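You operate a simulated robot arm through the tools that you are given. There is no shell and no other tool.

You run a simulated two-armed robot. Do the job below in one go: nothing can be reset, and whatever is moved stays where it is left.

Task
Swap the blue plug in the meter plate for the yellow one.
Fine: switch off first; old plug in the black tray's middle well; switch on once the new one is in, then light the lamp by the green button; both dials stay. Set down upright: what you pick out.

The check looks at the end state, three seconds after you hand in, the way a careful person would. Anything else that was tipped, shoved, dropped, spilled or broken makes it a failure.

Robot
Two 7-joint arms with fingered hands on one trunk that stands fixed in place. Base frame: the origin is at the foot of the trunk, x ahead of it, y to its left, z up; the work surface is at about z = 85. Readings come in cm, rad, newtons and seconds.
The left shoulder is at [5.9, 17.4, 106.5], the right one opposite. With the tool pointing down near the work surface each hand reaches from about 32 to 74 cm from the base axis, measured 20 degrees to its own side. Payload 3.8 kg a hand.
Tool frame (each hand has its own): the origin (TCP) lies between the finger pads and is the grasp point; the fingertips stand 2.6 cm ahead of it; z points along the fingers, y is the line along which they close. The gripper opens to 13.2 cm; its body begins 7.3 cm behind the TCP. The gripper is a hand of 3 fingers: y runs from the thumb to the fingers, the wrist lies at [0, 0, -22.4] in the tool frame, and closing takes about 1.5 s.
Orientation is told as [roll, pitch, yaw] about the base's x, y, z axes, in that order, counted from this pose: with the fingers straight down and closing along the base's y, the tool's x points along the base's -x, its y along +y and its z along -z.

Tools
- The arms move only by the tool apply_moves. It takes "left_increments", "right_increments" or both (then of equal length, played together; a hand with none holds still); each is one flat list of numbers, 6 for each row, row after row: the shift along the base's x, y, z in cm, then the turn, a rotation vector about the base's x, y, z in rad. In form: [tx, ty, tz, ax, ay, az, tx, ty, tz, ax, ay, az, ...]. A call has 1 to 20 rows; each row is the pose to reach, as a shift and turn from the pose commanded when the call began. "left_claw" and "right_claw" are, for a hand that has rows, the opening, from 0 (shut) to 1 (fully open), set as the call begins (left out, the last holds). Rows are played at 5 a second. More than 5 cm and 0.15 rad between two rows, or a gripper value outside its range, and nothing of the call is played. Where a pose cannot be reached the arm comes as near as it can. A force on the tool above 50 N (or 10 N above the force at the start of the call, whichever is more), or a blocked arm, ends the call early, and 0.2 s more pass. The fingers move at their own pace (about 10.8 cm/s each) and stop on an object; they squeeze with about 26 N. The grip force told is the motor's: it shows also when the fingers shut on nothing. Time passes only in rows, and 0.2 s behind the last, so rows that repeat a pose let the fingers close. It gives the time, the measured TCP pose, the force on the tool (base axes), the opening and the grip force at its end, in the units of the frame above (readings bear some noise), with the torque about the TCP (base axes, N m) and any sound that the robot's microphone picked up.
- Cameras (640 x 400 px; columns grow to the right, rows downward): "scene" is now at [16.29, -3.77, 100.07]; the picture's right is [-0.47, -0.88, 0.00], its down [0.25, -0.14, -0.96] and it looks along [0.84, -0.45, 0.29] (base axes); focal length 214 px, centre (320, 200). "left" rides on the left gripper at [-6.2, 0.3, -9.2] in its tool frame; the picture's right is [-0.05, -1.00, 0.00], its down [0.83, -0.04, -0.55] and it looks along [0.55, -0.03, 0.83] (tool axes); focal length 230 px, centre (320, 200). "right" rides on the right gripper at [6.2, 0.3, -9.2] in its tool frame; the picture's right is [-0.05, 1.00, 0.00], its down [-0.83, -0.04, -0.56] and it looks along [-0.56, -0.03, 0.83] (tool axes); focal length 230 px, centre (320, 200). There is no depth. A picture from a camera that has moved, and an enlarged one, comes with that camera's place and axes in the base frame and with its lens.
- camera(camera): a new picture of that camera. The clock stands still meanwhile.
- slide_trunk(by): moves the trunk up (or, below 0, down) by that many cm; the arms and the scene camera ride with it, the base frame stays. It gives what a move gives, with no picture.
- set_fingers(finger1, finger2, thumb_bend, hand): sets how far each is bent, from 0 (flat) to 1 (curled in); at 0.3 the hand is open as for a grip, at 0.7 the pads meet at the TCP. One left out holds its place. A second passes; each finger stops where it meets its share of the squeeze, and holds until it gets a number again. A gripper value or a shape takes the hand back. It gives what a move gives, with no picture; readings hold the bend of each and the force on the fingers (four entries, about 0 where the hand has none), thumb and palm.
- preshape(shape, hand): the hand has 3 fingers and takes this shape, open, in about a second: jaw (thumb against the fingers, like two jaws); tri (thumb and two fingers); tip (a fingertip pinch); poke (one finger out to press); point (the index stretched); flat (the hand flat); cup (the hand cupped); fist (a fist). The gripper value then closes the fingers along that shape, each until it touches; the sizes above hold for jaw. It gives what a move gives, with no picture.
- aim_head(pan, tilt): turns the head with the scene camera to pan (to the left, within 1.047 rad either way) and tilt (down, from -0.506 to 1.204), counted from straight ahead of the robot (the tilt from the chest, where the trunk bows). It gives what a move gives.
- zoom(camera, box): a new picture of the part [left, top, right, bottom] of that camera's present view, enlarged. The clock stands still meanwhile.
- job_done(): hands the job in; it is judged then, once.

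Places have to be worked out from the pictures, the camera data and where the tool is seen. Open the grippers and draw the arms clear of the work before you hand the job in, unless the task says otherwise.

The tools are called after "Emit:" as name(argument=value, ...) on one line, values as JSON. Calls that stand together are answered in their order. apply_moves: Moves the arms, as the interface text tells. Its arguments: {"type":"object","properties":{"left_increments":{"type":"array"},"left_claw":{"type":"number"},"right_increments":{"type":"array"},"right_claw":{"type":"number"}},"required":[]} The other tools are called the same way: slide_trunk (by) moves the trunk up or down; preshape (shape, hand) gives the hand a shape; set_fingers (finger1, finger2, thumb_bend, hand) moves the fingers one by one; aim_head (pan, tilt) turns the head that bears the scene camera; camera (camera) takes a picture; zoom (camera, box) takes an enlarged picture of a part of a camera's view; job_done () hands the job in.

At the start:

```text
time_s: 0.0
left_eef_pos: [36.78, -5.77, 115.86]
left_tool_rot: [0.0, 0.0, 0.001]
left_ft_force: [0.2, -0.4, -0.7]
left_torque: [0.04, 0.0, 0.01]
left_grip_width: 13.17
left_grip_force: 0.1
left_shape: jaw
left_bend: [0.3, 0.3, 0.3]
left_finger forces: [0.1, 0.1, 0.0, 0.0, 0.0, 0.0]
right_eef_pos: [30.07, -32.04, 119.39]
right_tool_rot: [0.0, 0.001, 0.0]
right_ft_force: [-0.2, -0.2, -0.2]
right_torque: [0.01, 0.0, 0.01]
right_grip_width: 13.2
right_grip_force: 0.0
right_shape: jaw
right_bend: [0.3, 0.3, 0.3]
right_finger forces: [0.0, 0.1, 0.0, 0.0, 0.1, 0.1]
trunk travel left (down, up): [-37.5, 10.7]
head pan, tilt (commanded): [-0.494, -0.293]
```

scene: 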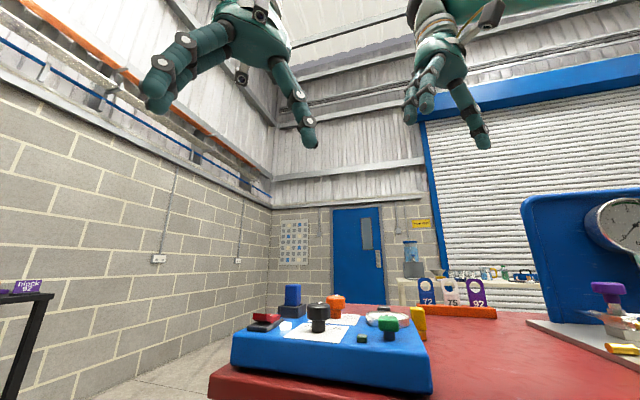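
right: 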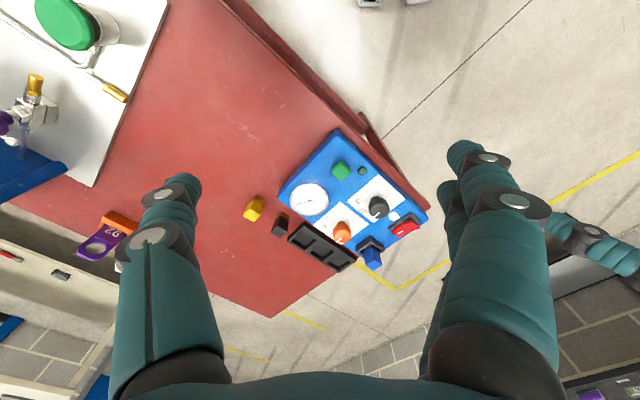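
left: 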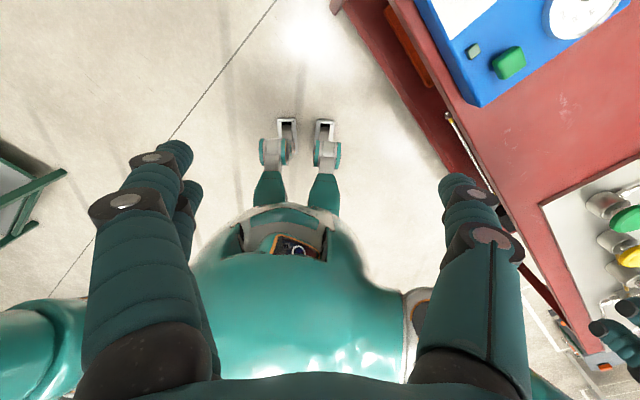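

The right-hand picture shows a blue meter plate with switch, dials, green button, blue plug, a yellow plug and a black tray with wells. I turn the head toward it and look closer.

Emit:
aim_head(pan=-0.5, tilt=0.35)

Emit:
zoom(camera="right", box=[220, 110, 460, 290])

```text
time_s: 1.0
left_eef_pos: [36.73, -5.85, 115.88]
left_tool_rot: [-0.001, 0.001, 0.004]
left_ft_force: [0.6, -0.6, -0.4]
left_torque: [0.02, -0.02, -0.01]
left_grip_width: 13.21
left_grip_force: 0.3
left_shape: jaw
left_bend: [0.3, 0.3, 0.3]
left_finger forces: [0.0, 0.0, 0.0, 0.0, 0.1, 0.1]
right_eef_pos: [30.07, -32.0, 119.43]
right_tool_rot: [0.001, 0.0, 0.0]
right_ft_force: [-0.3, -0.6, 0.5]
right_torque: [0.0, -0.03, -0.01]
right_grip_width: 13.17
right_grip_force: 0.1
right_shape: jaw
right_bend: [0.3, 0.3, 0.3]
right_finger forces: [0.0, 0.0, 0.0, 0.0, 0.1, 0.0]
trunk travel left (down, up): [-37.5, 10.7]
head pan, tilt (commanded): [-0.499, 0.351]
```

```text
2.22 times, centred on (340, 200) of right
camera zoom: at [23.84, -31.75, 128.77], right [0.05, 1.0, 0.0], down [0.83, -0.04, 0.56], along [0.56, -0.03, -0.83], focal length 511 px, centre (276, 200)
```

zoom: 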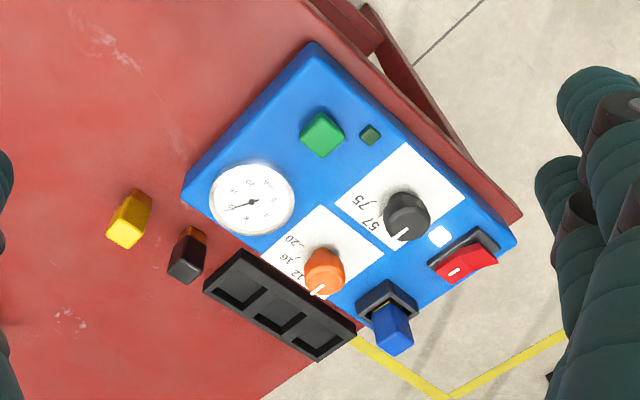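

Now the scene camera from its new aim.

Emit:
camera(camera="scene")

Emit:
camera(camera="right")

```text
taken
camera scene: at [17.52, -4.48, 94.34], right [-0.48, -0.88, 0.0], down [-0.3, 0.16, -0.94], along [0.82, -0.45, -0.34], focal length 214 px, centre (320, 200)
```

scene: 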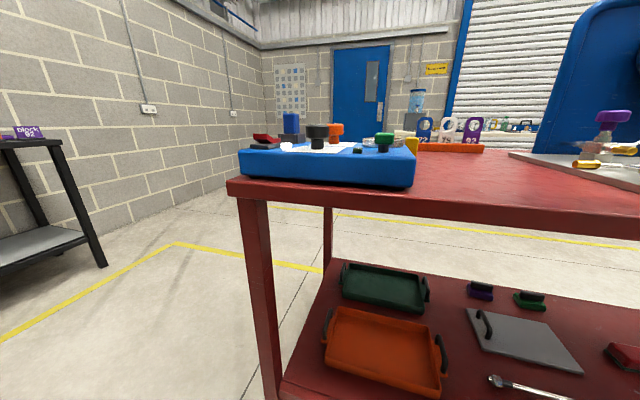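

```text
taken
camera right: at [23.84, -31.75, 128.77], right [0.05, 1.0, 0.0], down [0.83, -0.04, 0.56], along [0.56, -0.03, -0.83], focal length 230 px, centre (320, 200)
```

right: 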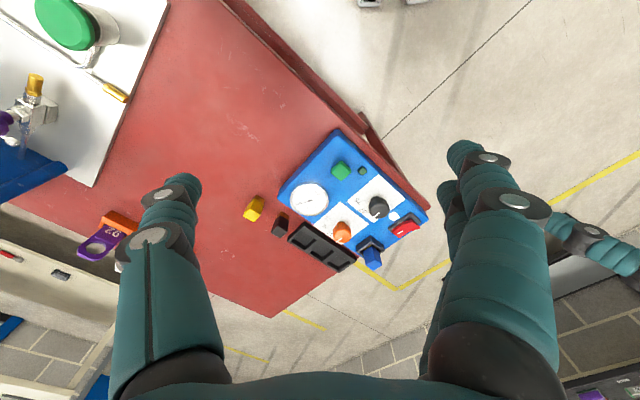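

The plate sits at roughly x 42–64, y −15 to −35, all within the right hand's reach. I move the left arm out of the way to its own side and bring the right hand over the plate for a closer look, still well above everything.

Emit:
apply_moves(left_increments=[-0.5, 4.5, 0.2, 0, 0, 0, -1, 9, 0.4, 0, 0, 0, -1.5, 13.5, 0.6, 0, 0, 0, -2, 18, 0.8, 0, 0, 0, -2.5, 22.5, 1, 0, 0, 0, -3, 27, 1.2, 0, 0, 0, -3.5, 31, 1.4, 0, 0, 0, -3.5, 31, 1.4, 0, 0, 0], right_increments=[1.5, 0.5, -1, 0, 0, 0, 3, 1, -2, 0, 0, 0, 4.5, 1.5, -3, 0, 0, 0, 6, 2, -4, 0, 0, 0, 7.5, 2.5, -5, 0, 0, 0, 9, 3, -6, 0, 0, 0, 11, 3.5, -7.5, 0, 0, 0, 12, 4, -9, 0, 0, 0])

```text
time_s: 2.8
left_eef_pos: [33.41, 25.27, 117.18]
left_tool_rot: [0.0, 0.001, 0.001]
left_ft_force: [0.9, 0.6, 0.2]
left_torque: [0.01, 0.02, -0.01]
left_grip_width: 13.19
left_grip_force: 0.0
left_shape: jaw
left_bend: [0.3, 0.3, 0.3]
left_finger forces: [0.0, 0.0, 0.1, 0.0, 0.0, 0.0]
right_eef_pos: [42.18, -27.94, 110.41]
right_tool_rot: [-0.001, 0.0, 0.0]
right_ft_force: [-0.4, 0.5, -0.5]
right_torque: [0.01, -0.01, -0.02]
right_grip_width: 13.2
right_grip_force: 0.0
right_shape: jaw
right_bend: [0.3, 0.3, 0.3]
right_finger forces: [0.0, 0.0, 0.1, 0.0, 0.0, 0.1]
trunk travel left (down, up): [-37.5, 10.7]
head pan, tilt (commanded): [-0.499, 0.351]
```

Now a closer picture from the right hand, now at about (42, −28, 110).

Emit:
camera(camera="right")

Emit:
zoom(camera="scene", box=[220, 90, 440, 200])

```text
taken
camera right: at [35.94, -27.64, 119.62], right [0.05, 1.0, 0.0], down [0.83, -0.04, 0.56], along [0.56, -0.03, -0.83], focal length 230 px, centre (320, 200)
```

right: 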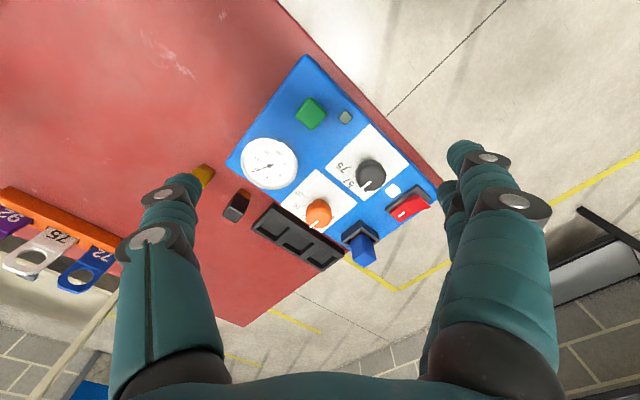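

```text
2.91 times, centred on (330, 145) of scene
camera zoom: at [17.56, -4.5, 94.32], right [-0.48, -0.88, 0.0], down [-0.3, 0.16, -0.94], along [0.82, -0.45, -0.34], focal length 624 px, centre (291, 360)
```

zoom: 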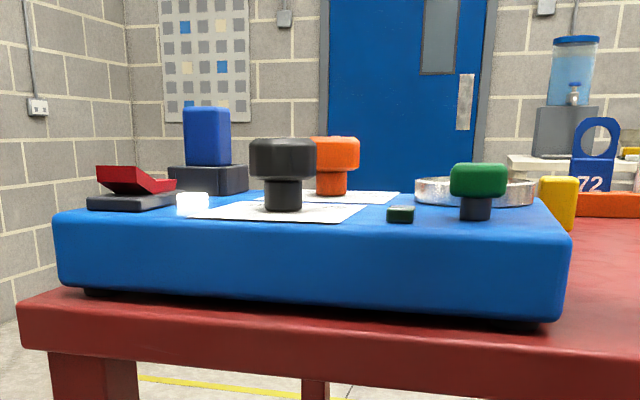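

The scene zoom gives a clear side view, with the plug standing about 4 cm above its socket. I zoom in on the right camera for details of the switch, plug and tray.

Emit:
zoom(camera="right", box=[320, 130, 448, 210])

Emit:
zoom(camera="right", box=[216, 180, 400, 295])

Emit:
zoom(camera="scene", box=[230, 100, 326, 160])

Emit:
zoom(camera="scene", box=[330, 100, 490, 200])

```text
5.00 times, centred on (384, 170) of right
camera zoom: at [35.94, -27.64, 119.62], right [0.05, 1.0, 0.0], down [0.83, -0.04, 0.56], along [0.56, -0.03, -0.83], focal length 1150 px, centre (0, 350)
```

zoom: 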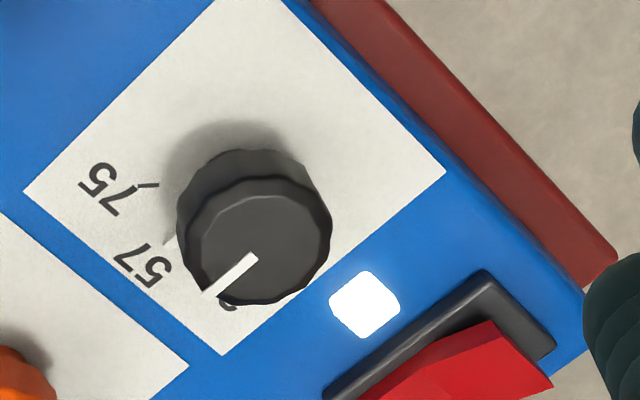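

```text
3.48 times, centred on (308, 238) of right
camera zoom: at [35.94, -27.64, 119.62], right [0.05, 1.0, 0.0], down [0.83, -0.04, 0.56], along [0.56, -0.03, -0.83], focal length 800 px, centre (362, 70)
```

zoom: 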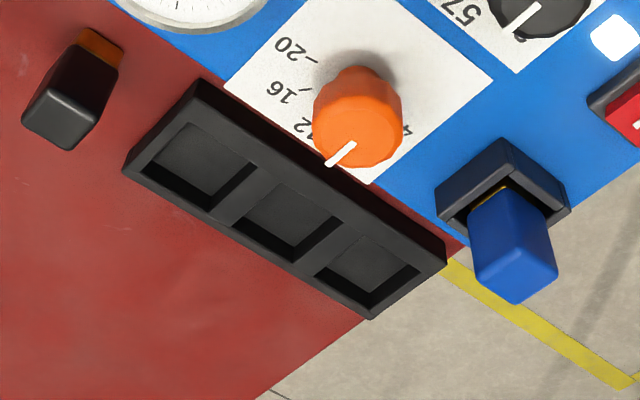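

```text
6.67 times, centred on (278, 130) of scene
camera zoom: at [17.56, -4.5, 94.32], right [-0.48, -0.88, 0.0], down [-0.3, 0.16, -0.94], along [0.82, -0.45, -0.34], focal length 1430 px, centre (600, 667)
```

zoom: 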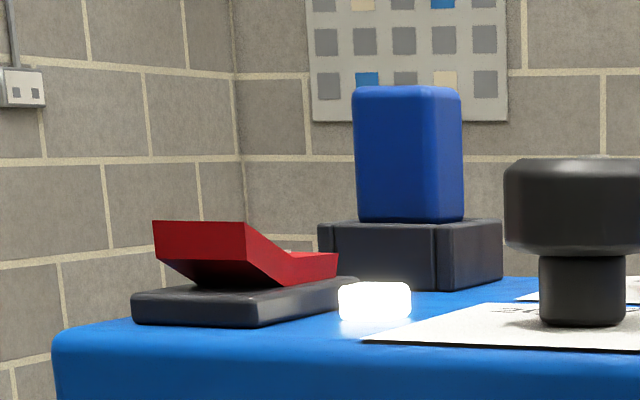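

```text
4.00 times, centred on (410, 150) of scene
camera zoom: at [17.56, -4.5, 94.32], right [-0.48, -0.88, 0.0], down [-0.3, 0.16, -0.94], along [0.82, -0.45, -0.34], focal length 858 px, centre (-40, 400)
```

zoom: 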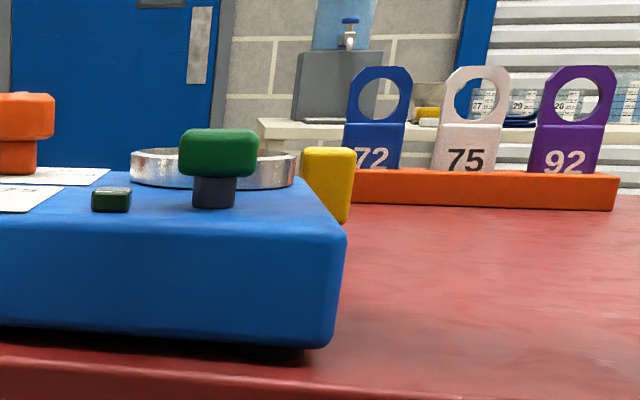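

The rocker's near end is raised (far end pressed) and the white pilot light is lit, so the power is on. I set the right hand to the poke shape here in free air to learn where the fingertip is.

Emit:
preshape(shape="poke", hand="right")

```text
time_s: 3.7
left_eef_pos: [33.52, 25.2, 117.13]
left_tool_rot: [-0.002, 0.0, 0.003]
left_ft_force: [0.1, 0.4, 0.2]
left_torque: [-0.03, 0.0, -0.01]
left_grip_width: 13.2
left_grip_force: 0.1
left_shape: jaw
left_bend: [0.3, 0.3, 0.3]
left_finger forces: [0.0, 0.0, 0.0, 0.0, 0.0, 0.0]
right_eef_pos: [42.05, -27.95, 110.35]
right_tool_rot: [-0.001, 0.0, 0.0]
right_ft_force: [-0.5, 0.7, 0.2]
right_torque: [0.0, -0.01, -0.01]
right_grip_width: 0.0
right_grip_force: 0.1
right_shape: poke
right_bend: [1.0, 1.0, 0.45]
right_finger forces: [0.0, 0.0, 0.0, 0.0, 0.0, 0.0]
trunk travel left (down, up): [-37.5, 10.7]
head pan, tilt (commanded): [-0.499, 0.351]
```

I look at the poke shape with the right camera and, tilting the head up, with the scene camera.

Emit:
camera(camera="right")

Emit:
aim_head(pan=-0.7, tilt=-0.2)

Emit:
camera(camera="scene")

```text
taken
camera right: at [35.86, -27.62, 119.68], right [0.05, 1.0, 0.0], down [0.83, -0.04, 0.56], along [0.56, -0.03, -0.83], focal length 230 px, centre (320, 200)
```

right: 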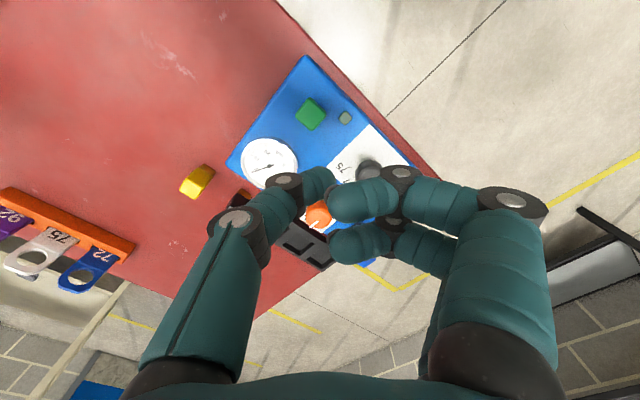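

```text
time_s: 4.7
left_eef_pos: [33.39, 25.22, 117.18]
left_tool_rot: [-0.001, 0.001, 0.003]
left_ft_force: [0.1, 0.1, 0.5]
left_torque: [0.01, 0.03, -0.01]
left_grip_width: 13.2
left_grip_force: 0.0
left_shape: jaw
left_bend: [0.3, 0.3, 0.3]
left_finger forces: [0.1, 0.0, 0.1, 0.1, 0.0, 0.0]
right_eef_pos: [42.11, -27.97, 110.46]
right_tool_rot: [0.0, -0.001, 0.0]
right_ft_force: [0.1, 0.2, 0.5]
right_torque: [-0.01, 0.02, -0.02]
right_grip_width: 0.0
right_grip_force: 0.1
right_shape: poke
right_bend: [1.0, 1.0, 0.45]
right_finger forces: [0.1, 0.0, 0.1, 0.0, 0.0, 0.0]
trunk travel left (down, up): [-37.5, 10.7]
head pan, tilt (commanded): [-0.7, -0.201]
```

```text
taken
camera scene: at [15.71, -5.38, 99.32], right [-0.64, -0.77, 0.0], down [0.15, -0.13, -0.98], along [0.75, -0.63, 0.2], focal length 214 px, centre (320, 200)
```

scene: 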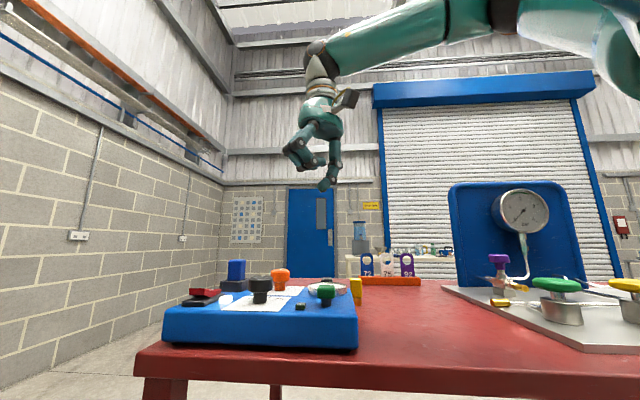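

The poking digit appears to be the thumb. I zoom to find its tip's place relative to the TCP.

Emit:
zoom(camera="scene", box=[256, 80, 384, 200])

Emit:
zoom(camera="right", box=[240, 140, 400, 240])

Emit:
zoom(camera="scene", box=[160, 240, 320, 340])

```text
3.33 times, centred on (320, 140) of scene
camera zoom: at [15.71, -5.38, 99.32], right [-0.64, -0.77, 0.0], down [0.15, -0.13, -0.98], along [0.75, -0.63, 0.2], focal length 715 px, centre (320, 400)
```

zoom: 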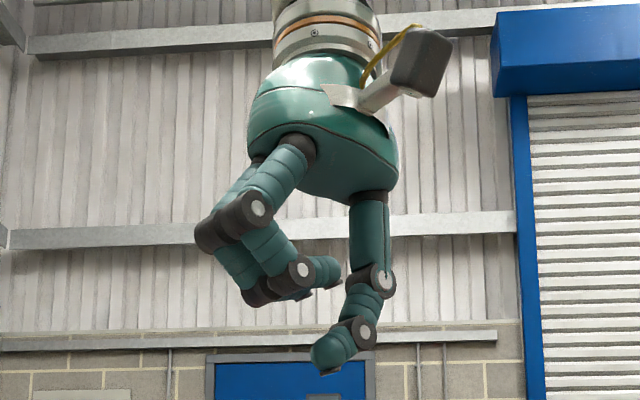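

```text
4.00 times, centred on (320, 190) of right
camera zoom: at [35.85, -27.61, 119.68], right [0.05, 1.0, 0.0], down [0.83, -0.04, 0.56], along [0.56, -0.03, -0.83], focal length 920 px, centre (320, 240)
```

zoom: 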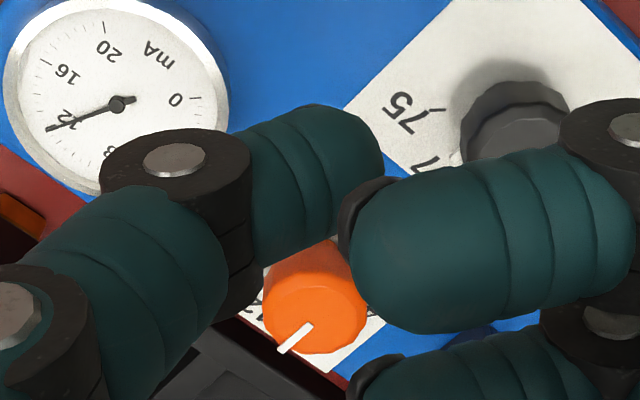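

```text
4.00 times, centred on (240, 290) of scene
camera zoom: at [15.71, -5.38, 99.32], right [-0.64, -0.77, 0.0], down [0.15, -0.13, -0.98], along [0.75, -0.63, 0.2], focal length 858 px, centre (640, -160)
```

zoom: 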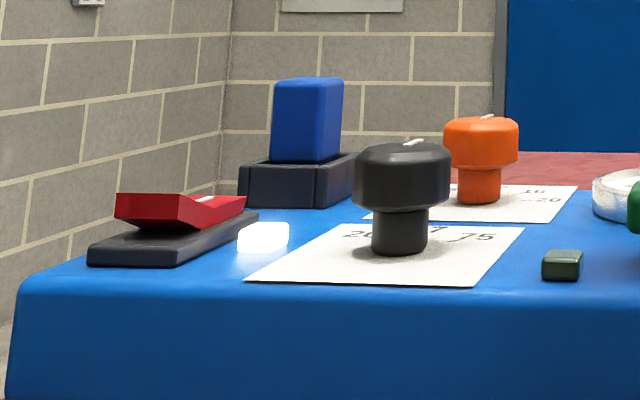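

In the poke shape the thumb tip sits right under the TCP, 2.6 cm ahead of it. I raise the trunk 8 cm so that the head camera looks down on the plate and can also see the tray and the yellow plug.

Emit:
slide_trunk(by=8)

Emit:
aim_head(pan=-0.5, tilt=0.1)

Emit:
camera(camera="scene")

Emit:
camera(camera="right")

```text
time_s: 5.9
left_eef_pos: [33.35, 25.13, 125.25]
left_tool_rot: [-0.001, 0.001, 0.002]
left_ft_force: [0.5, 0.2, -0.7]
left_torque: [0.0, 0.03, -0.01]
left_grip_width: 13.18
left_grip_force: 0.1
left_shape: jaw
left_bend: [0.3, 0.3, 0.3]
left_finger forces: [0.1, 0.1, 0.0, 0.0, 0.0, 0.1]
right_eef_pos: [42.08, -28.11, 118.38]
right_tool_rot: [0.0, 0.001, -0.001]
right_ft_force: [-0.2, -0.3, 0.0]
right_torque: [0.0, 0.0, 0.0]
right_grip_width: 0.02
right_grip_force: 0.1
right_shape: poke
right_bend: [1.0, 1.0, 0.45]
right_finger forces: [0.0, 0.0, 0.1, 0.0, 0.0, 0.0]
trunk travel left (down, up): [-45.5, 2.7]
head pan, tilt (commanded): [-0.7, -0.201]
```

```text
time_s: 6.7
left_eef_pos: [33.22, 25.18, 125.27]
left_tool_rot: [-0.002, -0.001, 0.002]
left_ft_force: [0.0, -0.2, -0.4]
left_torque: [0.03, 0.01, -0.02]
left_grip_width: 13.19
left_grip_force: 0.0
left_shape: jaw
left_bend: [0.3, 0.3, 0.3]
left_finger forces: [0.0, 0.0, 0.0, 0.0, 0.0, 0.0]
right_eef_pos: [42.02, -28.09, 118.53]
right_tool_rot: [-0.002, -0.002, 0.0]
right_ft_force: [0.5, -1.0, 0.5]
right_torque: [-0.01, 0.01, -0.02]
right_grip_width: 0.03
right_grip_force: 0.1
right_shape: poke
right_bend: [1.0, 1.0, 0.45]
right_finger forces: [0.1, 0.0, 0.0, 0.0, 0.0, 0.0]
trunk travel left (down, up): [-45.5, 2.7]
head pan, tilt (commanded): [-0.499, 0.099]
```

```text
taken
camera scene: at [18.59, -4.43, 107.0], right [-0.48, -0.88, 0.0], down [-0.09, 0.05, -1.0], along [0.87, -0.48, -0.1], focal length 214 px, centre (320, 200)
```

scene: 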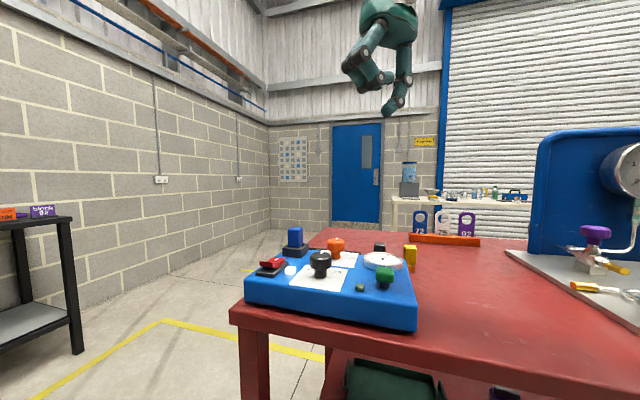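

```text
taken
camera right: at [35.81, -27.76, 127.78], right [0.05, 1.0, 0.0], down [0.83, -0.04, 0.56], along [0.56, -0.03, -0.83], focal length 230 px, centre (320, 200)
```

right: 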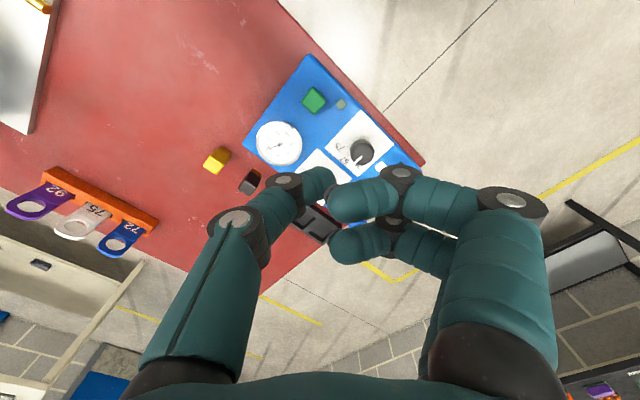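

The whole plate is now in view of the head camera. I zoom in on it to fix positions from this higher viewpoint.

Emit:
zoom(camera="scene", box=[240, 215, 432, 335])

Emit:
zoom(camera="scene", box=[245, 220, 341, 280])

Emit:
zoom(camera="scene", box=[325, 225, 421, 285])

```text
3.33 times, centred on (336, 275) of scene
camera zoom: at [18.59, -4.43, 107.0], right [-0.48, -0.88, 0.0], down [-0.09, 0.05, -1.0], along [0.87, -0.48, -0.1], focal length 715 px, centre (267, -50)
```

zoom: 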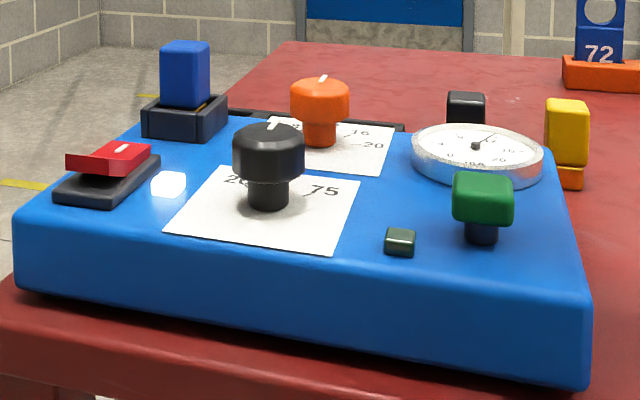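

```text
6.67 times, centred on (293, 250) of scene
camera zoom: at [18.59, -4.43, 107.0], right [-0.48, -0.88, 0.0], down [-0.09, 0.05, -1.0], along [0.87, -0.48, -0.1], focal length 1430 px, centre (500, -133)
```

zoom: 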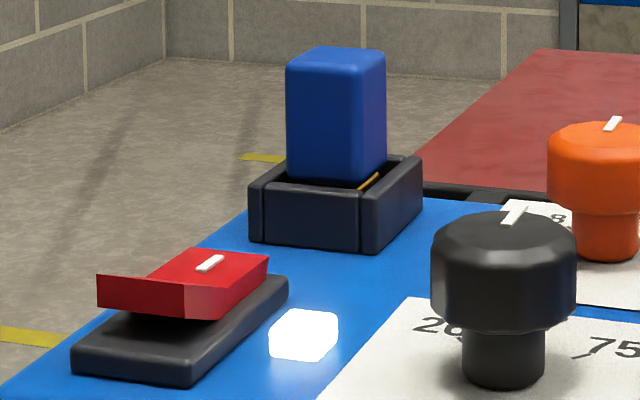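

```text
6.67 times, centred on (373, 255) of scene
camera zoom: at [18.59, -4.43, 107.0], right [-0.48, -0.88, 0.0], down [-0.09, 0.05, -1.0], along [0.87, -0.48, -0.1], focal length 1430 px, centre (-33, -167)
```

zoom: 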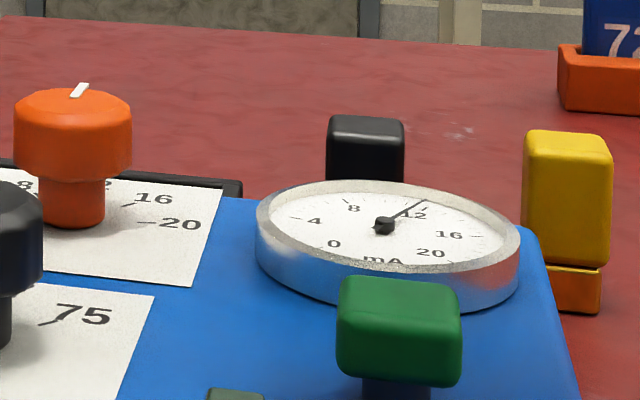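

The plugs have a wide body on a narrow gold stub; the rocker's near, raised end is at about (55.3, −13.6, 92.4). I bring the thumb tip above it, about 2 cm clear, to check alignment before pressing.

Emit:
apply_moves(right_increments=[2.3, 2.3, -2.2, 0, 0, 0, 4.6, 4.7, -4.5, 0, 0, 0, 6.9, 7, -6.7, 0, 0, 0, 9.2, 9.3, -9, 0, 0, 0, 11.5, 11.7, -11.2, 0, 0, 0, 13.8, 14, -13.5, 0, 0, 0, 13.8, 14, -17.5, 0, 0, 0, 13.8, 14, -21, 0, 0, 0, 13.8, 14, -21, 0, 0, 0])

Emit:
zoom(camera="scene", box=[225, 200, 353, 280])

Emit:
camera(camera="right")

```text
time_s: 8.7
left_eef_pos: [33.35, 25.24, 125.36]
left_tool_rot: [-0.001, 0.0, 0.001]
left_ft_force: [-0.1, 0.0, 0.1]
left_torque: [0.01, 0.03, -0.01]
left_grip_width: 13.18
left_grip_force: 0.1
left_shape: jaw
left_bend: [0.3, 0.3, 0.3]
left_finger forces: [0.0, 0.0, 0.0, 0.0, 0.0, 0.0]
right_eef_pos: [47.51, -23.56, 103.69]
right_tool_rot: [0.0, -0.003, -0.002]
right_ft_force: [0.2, 0.1, -0.5]
right_torque: [0.0, 0.02, 0.03]
right_grip_width: 0.0
right_grip_force: 0.0
right_shape: poke
right_bend: [1.0, 1.0, 0.45]
right_finger forces: [0.0, 0.0, 0.0, 0.0, 0.0, 0.1]
right hand out of reach, approached as far as the arm can: row 3, 4, 5, 6, 7, 8, 9
trunk travel left (down, up): [-45.5, 2.7]
head pan, tilt (commanded): [-0.499, 0.099]
```

```text
5.00 times, centred on (289, 240) of scene
camera zoom: at [18.63, -4.43, 106.99], right [-0.48, -0.88, 0.0], down [-0.09, 0.05, -0.99], along [0.87, -0.48, -0.1], focal length 1072 px, centre (475, 0)
```

zoom: 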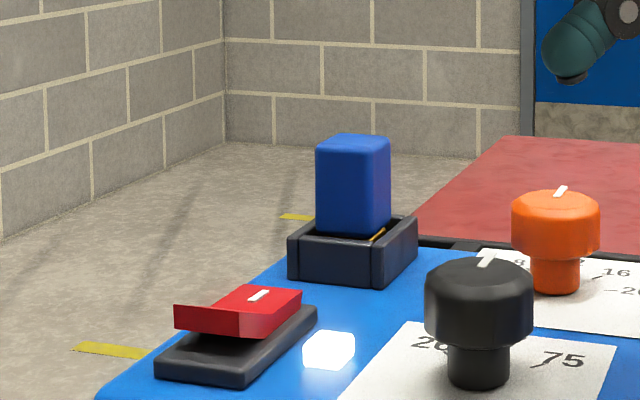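

```text
taken
camera right: at [41.28, -23.22, 112.93], right [0.05, 1.0, 0.0], down [0.83, -0.04, 0.56], along [0.56, -0.03, -0.83], focal length 230 px, centre (320, 200)
```

right: 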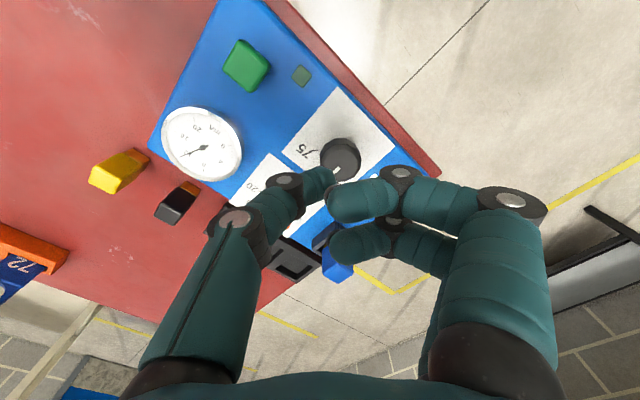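

The arm stopped short at (47.5, −23.6, 103.7), so that pose isn't reachable from this configuration with this yaw. I test a small turn of the wrist (yaw) while going up a bit, to learn what the arm can do here.

Emit:
apply_moves(right_increments=[0, 0, 4, 0, 0, 0, 0, 0, 8, 0, 0, 0])

```text
time_s: 9.3
left_eef_pos: [33.2, 25.18, 125.29]
left_tool_rot: [-0.002, -0.002, 0.001]
left_ft_force: [0.1, -0.5, 0.5]
left_torque: [-0.04, 0.0, 0.03]
left_grip_width: 13.2
left_grip_force: 0.0
left_shape: jaw
left_bend: [0.3, 0.3, 0.3]
left_finger forces: [0.0, 0.0, 0.0, 0.0, 0.1, 0.0]
right_eef_pos: [47.49, -24.11, 111.64]
right_tool_rot: [0.003, -0.003, -0.003]
right_ft_force: [0.4, -1.2, -0.2]
right_torque: [0.0, 0.0, -0.01]
right_grip_width: 0.01
right_grip_force: 0.0
right_shape: poke
right_bend: [1.0, 1.0, 0.45]
right_finger forces: [0.0, 0.1, 0.0, 0.0, 0.0, 0.1]
right hand out of reach, approached as far as the arm can: row 2
trunk travel left (down, up): [-45.5, 2.7]
head pan, tilt (commanded): [-0.499, 0.099]
```

The commanded pose follows the real one, good. Now I test yaw +0.3 rad together with a small move toward the switch.

Emit:
apply_moves(right_increments=[0, 0, 0, 0, 0, 0.14, 0, 0, 0, 0, 0, 0.28, 1, 2, 0, 0, 0, 0.28, 2, 4, 0, 0, 0, 0.28])

```text
time_s: 10.3
left_eef_pos: [33.15, 25.13, 125.26]
left_tool_rot: [-0.001, -0.001, 0.002]
left_ft_force: [0.3, -0.1, 0.0]
left_torque: [-0.01, -0.03, 0.01]
left_grip_width: 13.19
left_grip_force: 0.0
left_shape: jaw
left_bend: [0.3, 0.3, 0.3]
left_finger forces: [0.0, 0.0, 0.0, 0.0, 0.0, 0.1]
right_eef_pos: [47.59, -24.01, 111.61]
right_tool_rot: [0.001, -0.002, 0.28]
right_ft_force: [0.0, -0.6, 0.3]
right_torque: [-0.04, 0.0, 0.0]
right_grip_width: 0.0
right_grip_force: 0.2
right_shape: poke
right_bend: [1.0, 1.0, 0.45]
right_finger forces: [0.0, 0.1, 0.0, 0.0, 0.1, 0.0]
right hand out of reach, approached as far as the arm can: row 3, 4
trunk travel left (down, up): [-45.5, 2.7]
head pan, tilt (commanded): [-0.499, 0.099]
```

Yaw turns freely but the position doesn't advance. I test moving only in x to find which direction is limited.

Emit:
apply_moves(right_increments=[2, 0, 0, 0, 0, 0, 4, 0, 0, 0, 0, 0])

```text
time_s: 10.9
left_eef_pos: [33.32, 25.19, 125.33]
left_tool_rot: [-0.002, -0.001, 0.002]
left_ft_force: [0.4, 0.6, 0.0]
left_torque: [-0.03, 0.0, -0.03]
left_grip_width: 13.19
left_grip_force: 0.1
left_shape: jaw
left_bend: [0.3, 0.3, 0.3]
left_finger forces: [0.1, 0.1, 0.0, 0.0, 0.0, 0.0]
right_eef_pos: [47.96, -24.51, 111.34]
right_tool_rot: [0.0, -0.002, 0.279]
right_ft_force: [-0.1, -0.6, 0.3]
right_torque: [0.0, -0.01, 0.03]
right_grip_width: 0.02
right_grip_force: 0.0
right_shape: poke
right_bend: [1.0, 1.0, 0.45]
right_finger forces: [0.0, 0.0, 0.1, 0.0, 0.1, 0.0]
right hand out of reach, approached as far as the arm can: row 1, 2
trunk travel left (down, up): [-45.5, 2.7]
head pan, tilt (commanded): [-0.499, 0.099]
```

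There's a boundary across this direction, probably a joint limit of the present arm posture. I back outward to the right, and try extending forward along the arm's natural direction, keeping high above everything.

Emit:
apply_moves(right_increments=[-1, -3, -1, 0, 0, 0, -1, -6, -2, 0, 0, -0.14, -1, -9, -3, 0, 0, -0.28, 1, -11, -4, 0, 0, -0.28, 4, -11, -5, 0, 0, -0.28, 7, -11, -5, 0, 0, -0.28, 10, -11, -5, 0, 0, -0.28, 12, -11, -5, 0, 0, -0.28])

```text
time_s: 12.7
left_eef_pos: [33.38, 25.16, 125.25]
left_tool_rot: [0.001, -0.001, 0.001]
left_ft_force: [-0.3, -0.2, -0.2]
left_torque: [0.0, 0.03, 0.0]
left_grip_width: 13.19
left_grip_force: 0.1
left_shape: jaw
left_bend: [0.3, 0.3, 0.3]
left_finger forces: [0.0, 0.0, 0.0, 0.0, 0.1, 0.0]
right_eef_pos: [54.25, -37.12, 106.03]
right_tool_rot: [0.003, -0.003, 0.002]
right_ft_force: [1.2, 0.1, 0.1]
right_torque: [-0.01, 0.0, 0.02]
right_grip_width: 0.02
right_grip_force: 0.0
right_shape: poke
right_bend: [1.0, 1.0, 0.45]
right_finger forces: [0.0, 0.0, 0.0, 0.1, 0.0, 0.0]
right hand out of reach, approached as far as the arm can: row 6, 7, 8
trunk travel left (down, up): [-45.5, 2.7]
head pan, tilt (commanded): [-0.499, 0.099]
```

Still limited at x≈54. Wrist height above the shoulder may be the limiter, so I test the same forward stretch from a lower height (thumb tip still above all objects).

Emit:
apply_moves(right_increments=[0, 0, -3, 0, 0, 0, 0, 0, -6, 0, 0, 0, 2, 0, -6.5, 0, 0, 0, 4, 0, -6.5, 0, 0, 0, 6, 0, -6.5, 0, 0, 0])

```text
time_s: 13.9
left_eef_pos: [33.22, 25.23, 125.27]
left_tool_rot: [0.0, -0.001, 0.002]
left_ft_force: [0.1, 0.1, 0.5]
left_torque: [-0.02, -0.02, -0.03]
left_grip_width: 13.21
left_grip_force: 0.1
left_shape: jaw
left_bend: [0.3, 0.3, 0.3]
left_finger forces: [0.1, 0.1, 0.0, 0.0, 0.0, 0.1]
right_eef_pos: [53.92, -37.65, 99.95]
right_tool_rot: [0.0, -0.002, 0.0]
right_ft_force: [-0.6, -0.9, -0.6]
right_torque: [-0.01, -0.03, 0.0]
right_grip_width: 0.0
right_grip_force: 0.0
right_shape: poke
right_bend: [1.0, 1.0, 0.45]
right_finger forces: [0.0, 0.1, 0.0, 0.0, 0.0, 0.0]
right hand out of reach, approached as far as the arm can: row 2, 3, 4, 5
trunk travel left (down, up): [-45.5, 2.7]
head pan, tilt (commanded): [-0.499, 0.099]
```

Going lower doesn't help either, so the arm's posture itself seems trapped at a joint limit. I look at the arm's posture with the head camera.

Emit:
aim_head(pan=-0.9, tilt=-0.1)

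Emit:
camera(camera="scene")

Emit:
camera(camera="left")

```text
time_s: 14.7
left_eef_pos: [33.34, 25.19, 125.27]
left_tool_rot: [-0.001, 0.003, 0.002]
left_ft_force: [0.3, 0.3, 0.3]
left_torque: [0.01, 0.0, 0.02]
left_grip_width: 13.19
left_grip_force: 0.1
left_shape: jaw
left_bend: [0.3, 0.3, 0.3]
left_finger forces: [0.1, 0.0, 0.1, 0.0, 0.0, 0.0]
right_eef_pos: [54.13, -37.68, 99.86]
right_tool_rot: [-0.001, -0.001, 0.0]
right_ft_force: [0.0, 0.2, -0.3]
right_torque: [0.05, -0.03, -0.01]
right_grip_width: 0.01
right_grip_force: 0.1
right_shape: poke
right_bend: [1.0, 1.0, 0.45]
right_finger forces: [0.0, 0.0, 0.0, 0.0, 0.1, 0.1]
trunk travel left (down, up): [-45.5, 2.7]
head pan, tilt (commanded): [-0.901, -0.099]
```

```text
taken
camera scene: at [15.95, -6.84, 108.78], right [-0.78, -0.62, 0.0], down [0.06, -0.08, -1.0], along [0.62, -0.78, 0.1], focal length 214 px, centre (320, 200)
```

scene: 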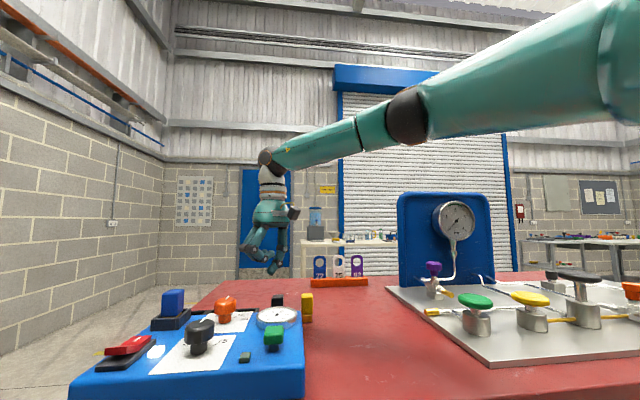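

```text
taken
camera left: at [39.42, 25.56, 134.49], right [0.05, -1.0, 0.0], down [-0.83, -0.04, 0.55], along [-0.55, -0.03, -0.83], focal length 230 px, centre (320, 200)
```

left: 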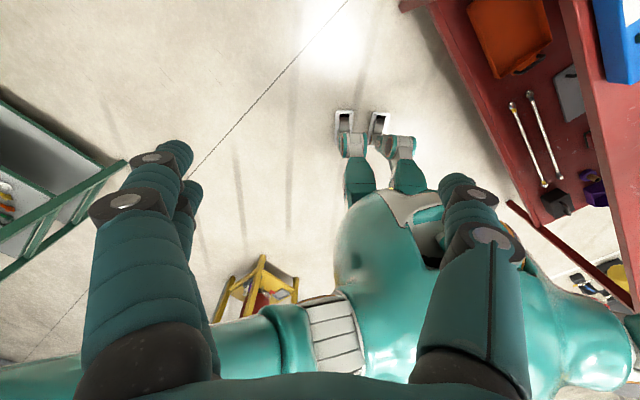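

The elbow is out to the side with the forearm about level, so a wrist-flexion limit is likely. I test by tilting the fingers slightly forward while stretching ahead, a bit higher up.

Emit:
apply_moves(right_increments=[0, 0, 3, 0, 0, 0, 0, 0, 3, 0, -0.14, 0, 0, 0, 3, 0, -0.28, 0, 2, 0, 3, 0, -0.28, 0, 4, 0, 3, 0, -0.28, 0, 6, 0, 3, 0, -0.28, 0])

```text
time_s: 16.1
left_eef_pos: [33.39, 25.14, 125.36]
left_tool_rot: [0.0, 0.001, 0.002]
left_ft_force: [-0.3, -0.2, -0.1]
left_torque: [-0.02, -0.01, 0.01]
left_grip_width: 13.18
left_grip_force: 0.0
left_shape: jaw
left_bend: [0.3, 0.3, 0.3]
left_finger forces: [0.0, 0.0, 0.0, 0.0, 0.0, 0.0]
right_eef_pos: [60.29, -37.68, 102.99]
right_tool_rot: [0.0, -0.279, -0.002]
right_ft_force: [0.2, -0.4, 0.1]
right_torque: [0.02, 0.03, 0.01]
right_grip_width: 0.03
right_grip_force: 0.0
right_shape: poke
right_bend: [1.0, 1.0, 0.45]
right_finger forces: [0.1, 0.0, 0.1, 0.0, 0.0, 0.0]
trunk travel left (down, up): [-45.5, 2.7]
head pan, tilt (commanded): [-0.901, -0.099]
```

With a tilt the reach grew to x=60. I continue forward to see how far it goes.

Emit:
apply_moves(right_increments=[2, 0, 0, 0, 0, 0, 4, 0, 0, 0, 0, 0, 6, 0, 0, 0, 0, 0, 8, 0, 0, 0, 0, 0])

```text
time_s: 17.1
left_eef_pos: [33.28, 25.26, 125.3]
left_tool_rot: [-0.002, -0.001, 0.0]
left_ft_force: [-0.4, -0.1, -0.5]
left_torque: [-0.02, 0.01, -0.04]
left_grip_width: 13.19
left_grip_force: 0.2
left_shape: jaw
left_bend: [0.3, 0.3, 0.3]
left_finger forces: [0.0, 0.0, 0.0, 0.0, 0.0, 0.1]
right_eef_pos: [60.71, -38.69, 103.51]
right_tool_rot: [0.001, -0.283, 0.001]
right_ft_force: [-0.2, 0.8, -0.4]
right_torque: [-0.05, -0.01, -0.03]
right_grip_width: 0.02
right_grip_force: 0.1
right_shape: poke
right_bend: [1.0, 1.0, 0.45]
right_finger forces: [0.0, 0.0, 0.1, 0.0, 0.1, 0.0]
right hand out of reach, approached as far as the arm can: row 1, 2, 3, 4
trunk travel left (down, up): [-45.5, 2.7]
head pan, tilt (commanded): [-0.901, -0.099]
```

The wrist hit the same limit regardless of tilt, so it is the shoulder/elbow posture (elbow far out) that blocks. The floor area in front of the table edge is free, so I retract there and go lower to let the elbow drop before reaching in again.

Emit:
apply_moves(right_increments=[-3, 1, 2, 0, 0.14, 0, -7, 2, 4, 0, 0.283, 0, -11.5, 3.5, 4.5, 0, 0.283, 0, -16, 5, 4.5, 0, 0.283, 0, -20, 7, 4.5, 0, 0.283, 0, -23, 10, 4.5, 0, 0.283, 0, -25, 13.5, 4.5, 0, 0.283, 0, -26, 17.5, 4.5, 0, 0.283, 0, -26.7, 21.5, 4.5, 0, 0.283, 0, -26.7, 23.5, 1, 0, 0.283, 0, -26.7, 23.5, -3, 0, 0.283, 0, -26.7, 23.5, -7, 0, 0.283, 0, -26.7, 23.5, -10, 0, 0.283, 0])

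Emit:
camera(camera="scene")

```text
time_s: 19.9
left_eef_pos: [33.3, 25.12, 125.27]
left_tool_rot: [-0.003, -0.001, 0.003]
left_ft_force: [0.4, -0.4, -0.3]
left_torque: [0.0, 0.01, -0.01]
left_grip_width: 13.18
left_grip_force: 0.0
left_shape: jaw
left_bend: [0.3, 0.3, 0.3]
left_finger forces: [0.0, 0.0, 0.1, 0.0, 0.0, 0.1]
right_eef_pos: [33.31, -15.39, 98.18]
right_tool_rot: [0.001, 0.0, 0.001]
right_ft_force: [-1.0, 0.4, 0.5]
right_torque: [-0.02, 0.0, -0.02]
right_grip_width: 0.0
right_grip_force: 0.0
right_shape: poke
right_bend: [1.0, 1.0, 0.45]
right_finger forces: [0.1, 0.0, 0.0, 0.0, 0.1, 0.0]
right hand out of reach, approached as far as the arm can: row 12, 13
trunk travel left (down, up): [-45.5, 2.7]
head pan, tilt (commanded): [-0.901, -0.099]
```

```text
taken
camera scene: at [15.92, -6.83, 108.79], right [-0.78, -0.62, 0.0], down [0.06, -0.08, -0.99], along [0.62, -0.78, 0.1], focal length 214 px, centre (320, 200)
```

scene: 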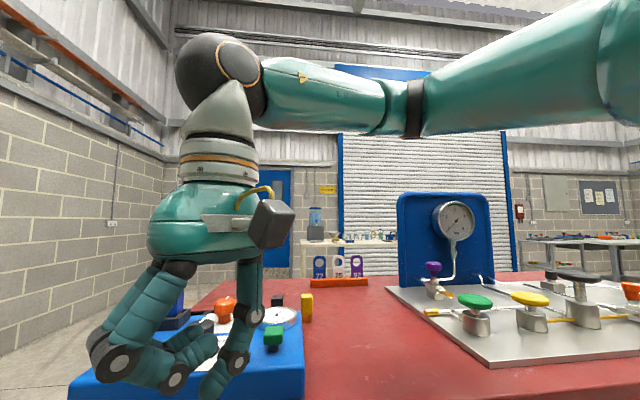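

The elbow appears pinned at the same spot (about (26, −44, 127)) in all these poses. I raise the hand and draw it out to the right to see whether the upper arm comes off its limit.

Emit:
apply_moves(right_increments=[0, -2, 4, 0, 0, 0, 0, -5, 8, 0, 0, 0, 0, -9, 10, 0, 0, 0, 0, -13.5, 10, 0, 0, 0, 0, -18, 10, 0, 0, 0, 0, -22.5, 10, 0, 0, 0, 0, -27, 10, 0, 0, 0])

Emit:
camera(camera="scene")

```text
time_s: 21.5
left_eef_pos: [33.31, 25.02, 125.25]
left_tool_rot: [0.001, 0.001, 0.001]
left_ft_force: [0.1, -0.5, 0.3]
left_torque: [0.01, 0.0, -0.01]
left_grip_width: 13.18
left_grip_force: 0.0
left_shape: jaw
left_bend: [0.3, 0.3, 0.3]
left_finger forces: [0.0, 0.1, 0.0, 0.0, 0.1, 0.0]
right_eef_pos: [33.48, -42.59, 108.08]
right_tool_rot: [0.001, 0.003, 0.003]
right_ft_force: [0.4, -0.3, 0.6]
right_torque: [0.01, 0.01, 0.01]
right_grip_width: 0.01
right_grip_force: 0.0
right_shape: poke
right_bend: [1.0, 1.0, 0.45]
right_finger forces: [0.1, 0.1, 0.0, 0.0, 0.0, 0.1]
trunk travel left (down, up): [-45.5, 2.7]
head pan, tilt (commanded): [-0.901, -0.099]
```

```text
taken
camera scene: at [15.97, -6.93, 108.76], right [-0.78, -0.62, 0.0], down [0.06, -0.08, -1.0], along [0.62, -0.78, 0.1], focal length 214 px, centre (320, 200)
```

scene: 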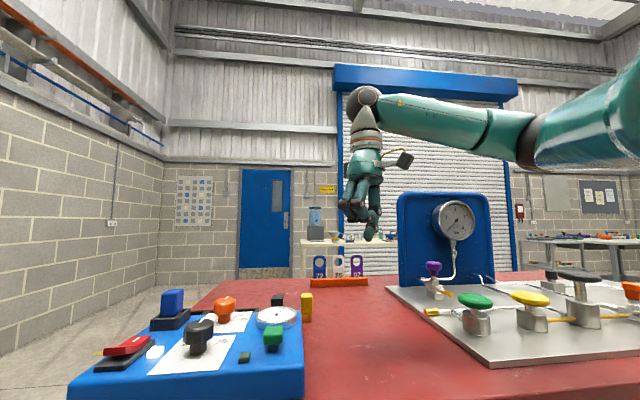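

Now the upper arm has moved off (elbow farther back and lower). I lower the hand here, over the empty table area, to bring the elbow down.

Emit:
apply_moves(right_increments=[0, 0, -4, 0, 0, 0, 0, 0, -8, 0, 0, 0, 0, 0, -12, 0, 0, 0, 0, 0, -14, 0, 0, 0])

Emit:
camera(camera="scene")

```text
time_s: 22.5
left_eef_pos: [33.2, 25.36, 125.33]
left_tool_rot: [0.0, 0.0, 0.001]
left_ft_force: [-0.2, 0.6, -0.2]
left_torque: [-0.02, 0.01, 0.03]
left_grip_width: 13.15
left_grip_force: 0.1
left_shape: jaw
left_bend: [0.3, 0.3, 0.3]
left_finger forces: [0.0, 0.0, 0.1, 0.0, 0.0, 0.0]
right_eef_pos: [33.43, -42.45, 93.86]
right_tool_rot: [0.0, 0.002, 0.0]
right_ft_force: [0.1, -0.9, 0.1]
right_torque: [-0.03, 0.0, -0.04]
right_grip_width: 0.04
right_grip_force: 0.1
right_shape: poke
right_bend: [1.0, 1.0, 0.45]
right_finger forces: [0.1, 0.0, 0.0, 0.0, 0.1, 0.0]
trunk travel left (down, up): [-45.5, 2.7]
head pan, tilt (commanded): [-0.901, -0.099]
```

```text
taken
camera scene: at [15.94, -6.84, 108.78], right [-0.78, -0.62, 0.0], down [0.06, -0.08, -1.0], along [0.62, -0.78, 0.1], focal length 214 px, centre (320, 200)
```

scene: 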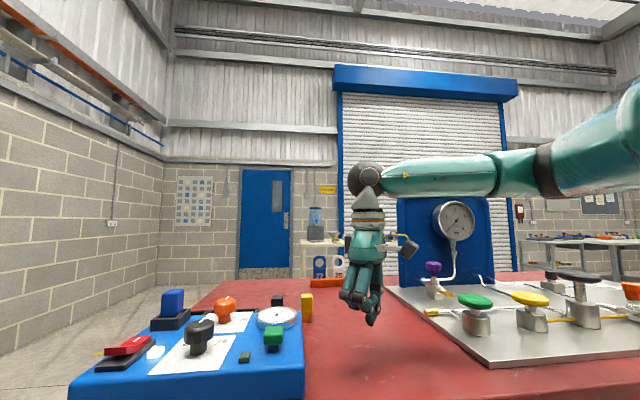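

Elbow and wrist are now level with the shoulder. To swing the elbow down into a natural posture, I raise the hand a bit and turn it to point forward, which drops the wrist well below the shoulder.

Emit:
apply_moves(right_increments=[1.5, 0, 4, 0, -0.1428, 0, 3, 0, 8, 0, -0.2856, 0, 5, 0, 10, 0, -0.4284, 0, 6.8, 0, 10, 0, -0.5712, 0, 8.5, 0, 10, 0, -0.714, 0, 10.2, 0, 10, 0, -0.8568, 0, 11.9, 0, 10, 0, -0.9996, 0, 13.6, 0, 10, 0, -1.1424, 0, 15.3, 0, 10, 0, -1.2852, 0, 17, 0, 10, 0, -1.428, 0, 18.6, 0, 10, 0, -1.57, 0])

Emit:
camera(camera="scene")

```text
time_s: 24.9
left_eef_pos: [33.31, 25.2, 125.3]
left_tool_rot: [-0.001, 0.0, 0.002]
left_ft_force: [0.2, 0.3, 0.1]
left_torque: [0.01, 0.03, -0.04]
left_grip_width: 13.18
left_grip_force: 0.1
left_shape: jaw
left_bend: [0.3, 0.3, 0.3]
left_finger forces: [0.0, 0.0, 0.0, 0.0, 0.0, 0.1]
right_eef_pos: [52.05, -42.6, 103.83]
right_tool_rot: [-1.507, -1.571, 1.507]
right_ft_force: [0.9, 0.5, -0.4]
right_torque: [0.01, 0.01, 0.01]
right_grip_width: 0.01
right_grip_force: 0.0
right_shape: poke
right_bend: [1.0, 1.0, 0.45]
right_finger forces: [0.0, 0.0, 0.0, 0.0, 0.0, 0.0]
trunk travel left (down, up): [-45.5, 2.7]
head pan, tilt (commanded): [-0.901, -0.099]
```

```text
taken
camera scene: at [15.97, -6.83, 108.77], right [-0.78, -0.62, 0.0], down [0.06, -0.08, -1.0], along [0.62, -0.78, 0.1], focal length 214 px, centre (320, 200)
```

scene: 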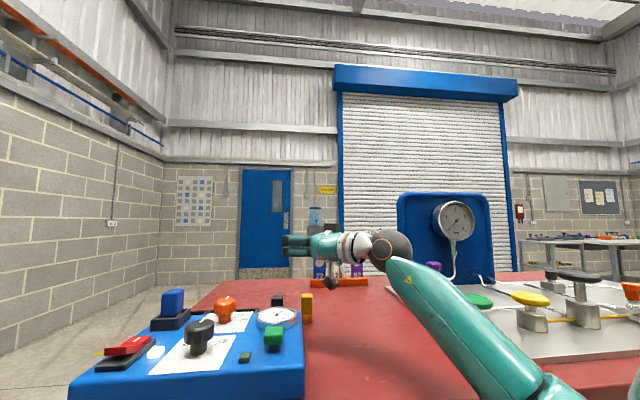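

The elbow has swung down now. I carry the hand inward in this posture, above the plate at safe height.

Emit:
apply_moves(right_increments=[0, 4, 1, 0, 0, 0, 0, 8, 2, 0, 0, 0, 0, 12, 2, 0, 0, 0, 0, 16, 2, 0, 0, 0, 0, 20, 2, 0, 0, 0, 0, 24, 2, 0, 0, 0, 0, 27.5, 2, 0, 0, 0])

Emit:
camera(camera="scene")

```text
time_s: 26.1
left_eef_pos: [33.36, 25.23, 125.19]
left_tool_rot: [-0.004, 0.001, 0.001]
left_ft_force: [0.7, 0.4, 0.2]
left_torque: [-0.01, -0.01, 0.0]
left_grip_width: 13.2
left_grip_force: 0.1
left_shape: jaw
left_bend: [0.3, 0.3, 0.3]
left_finger forces: [0.1, 0.0, 0.1, 0.0, 0.1, 0.0]
right_eef_pos: [52.46, -28.79, 108.23]
right_tool_rot: [-1.953, -1.41, 1.92]
right_ft_force: [-0.5, -0.2, 0.6]
right_torque: [0.01, 0.01, 0.02]
right_grip_width: 0.0
right_grip_force: 0.0
right_shape: poke
right_bend: [1.0, 1.0, 0.45]
right_finger forces: [0.1, 0.1, 0.0, 0.0, 0.1, 0.0]
right hand out of reach, approached as far as the arm can: row 5
trunk travel left (down, up): [-45.5, 2.7]
head pan, tilt (commanded): [-0.901, -0.099]
stopped in row 5 (right hand): the arm was blocked; the commanded pose is now the measured one
```

```text
taken
camera scene: at [15.94, -6.84, 108.78], right [-0.78, -0.62, 0.0], down [0.06, -0.08, -1.0], along [0.62, -0.78, 0.1], focal length 214 px, centre (320, 200)
```

scene: 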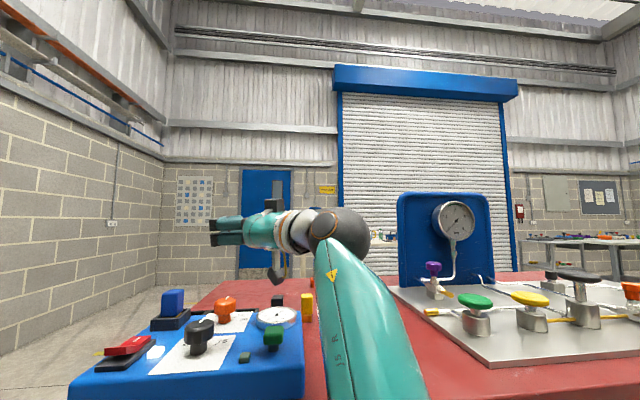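

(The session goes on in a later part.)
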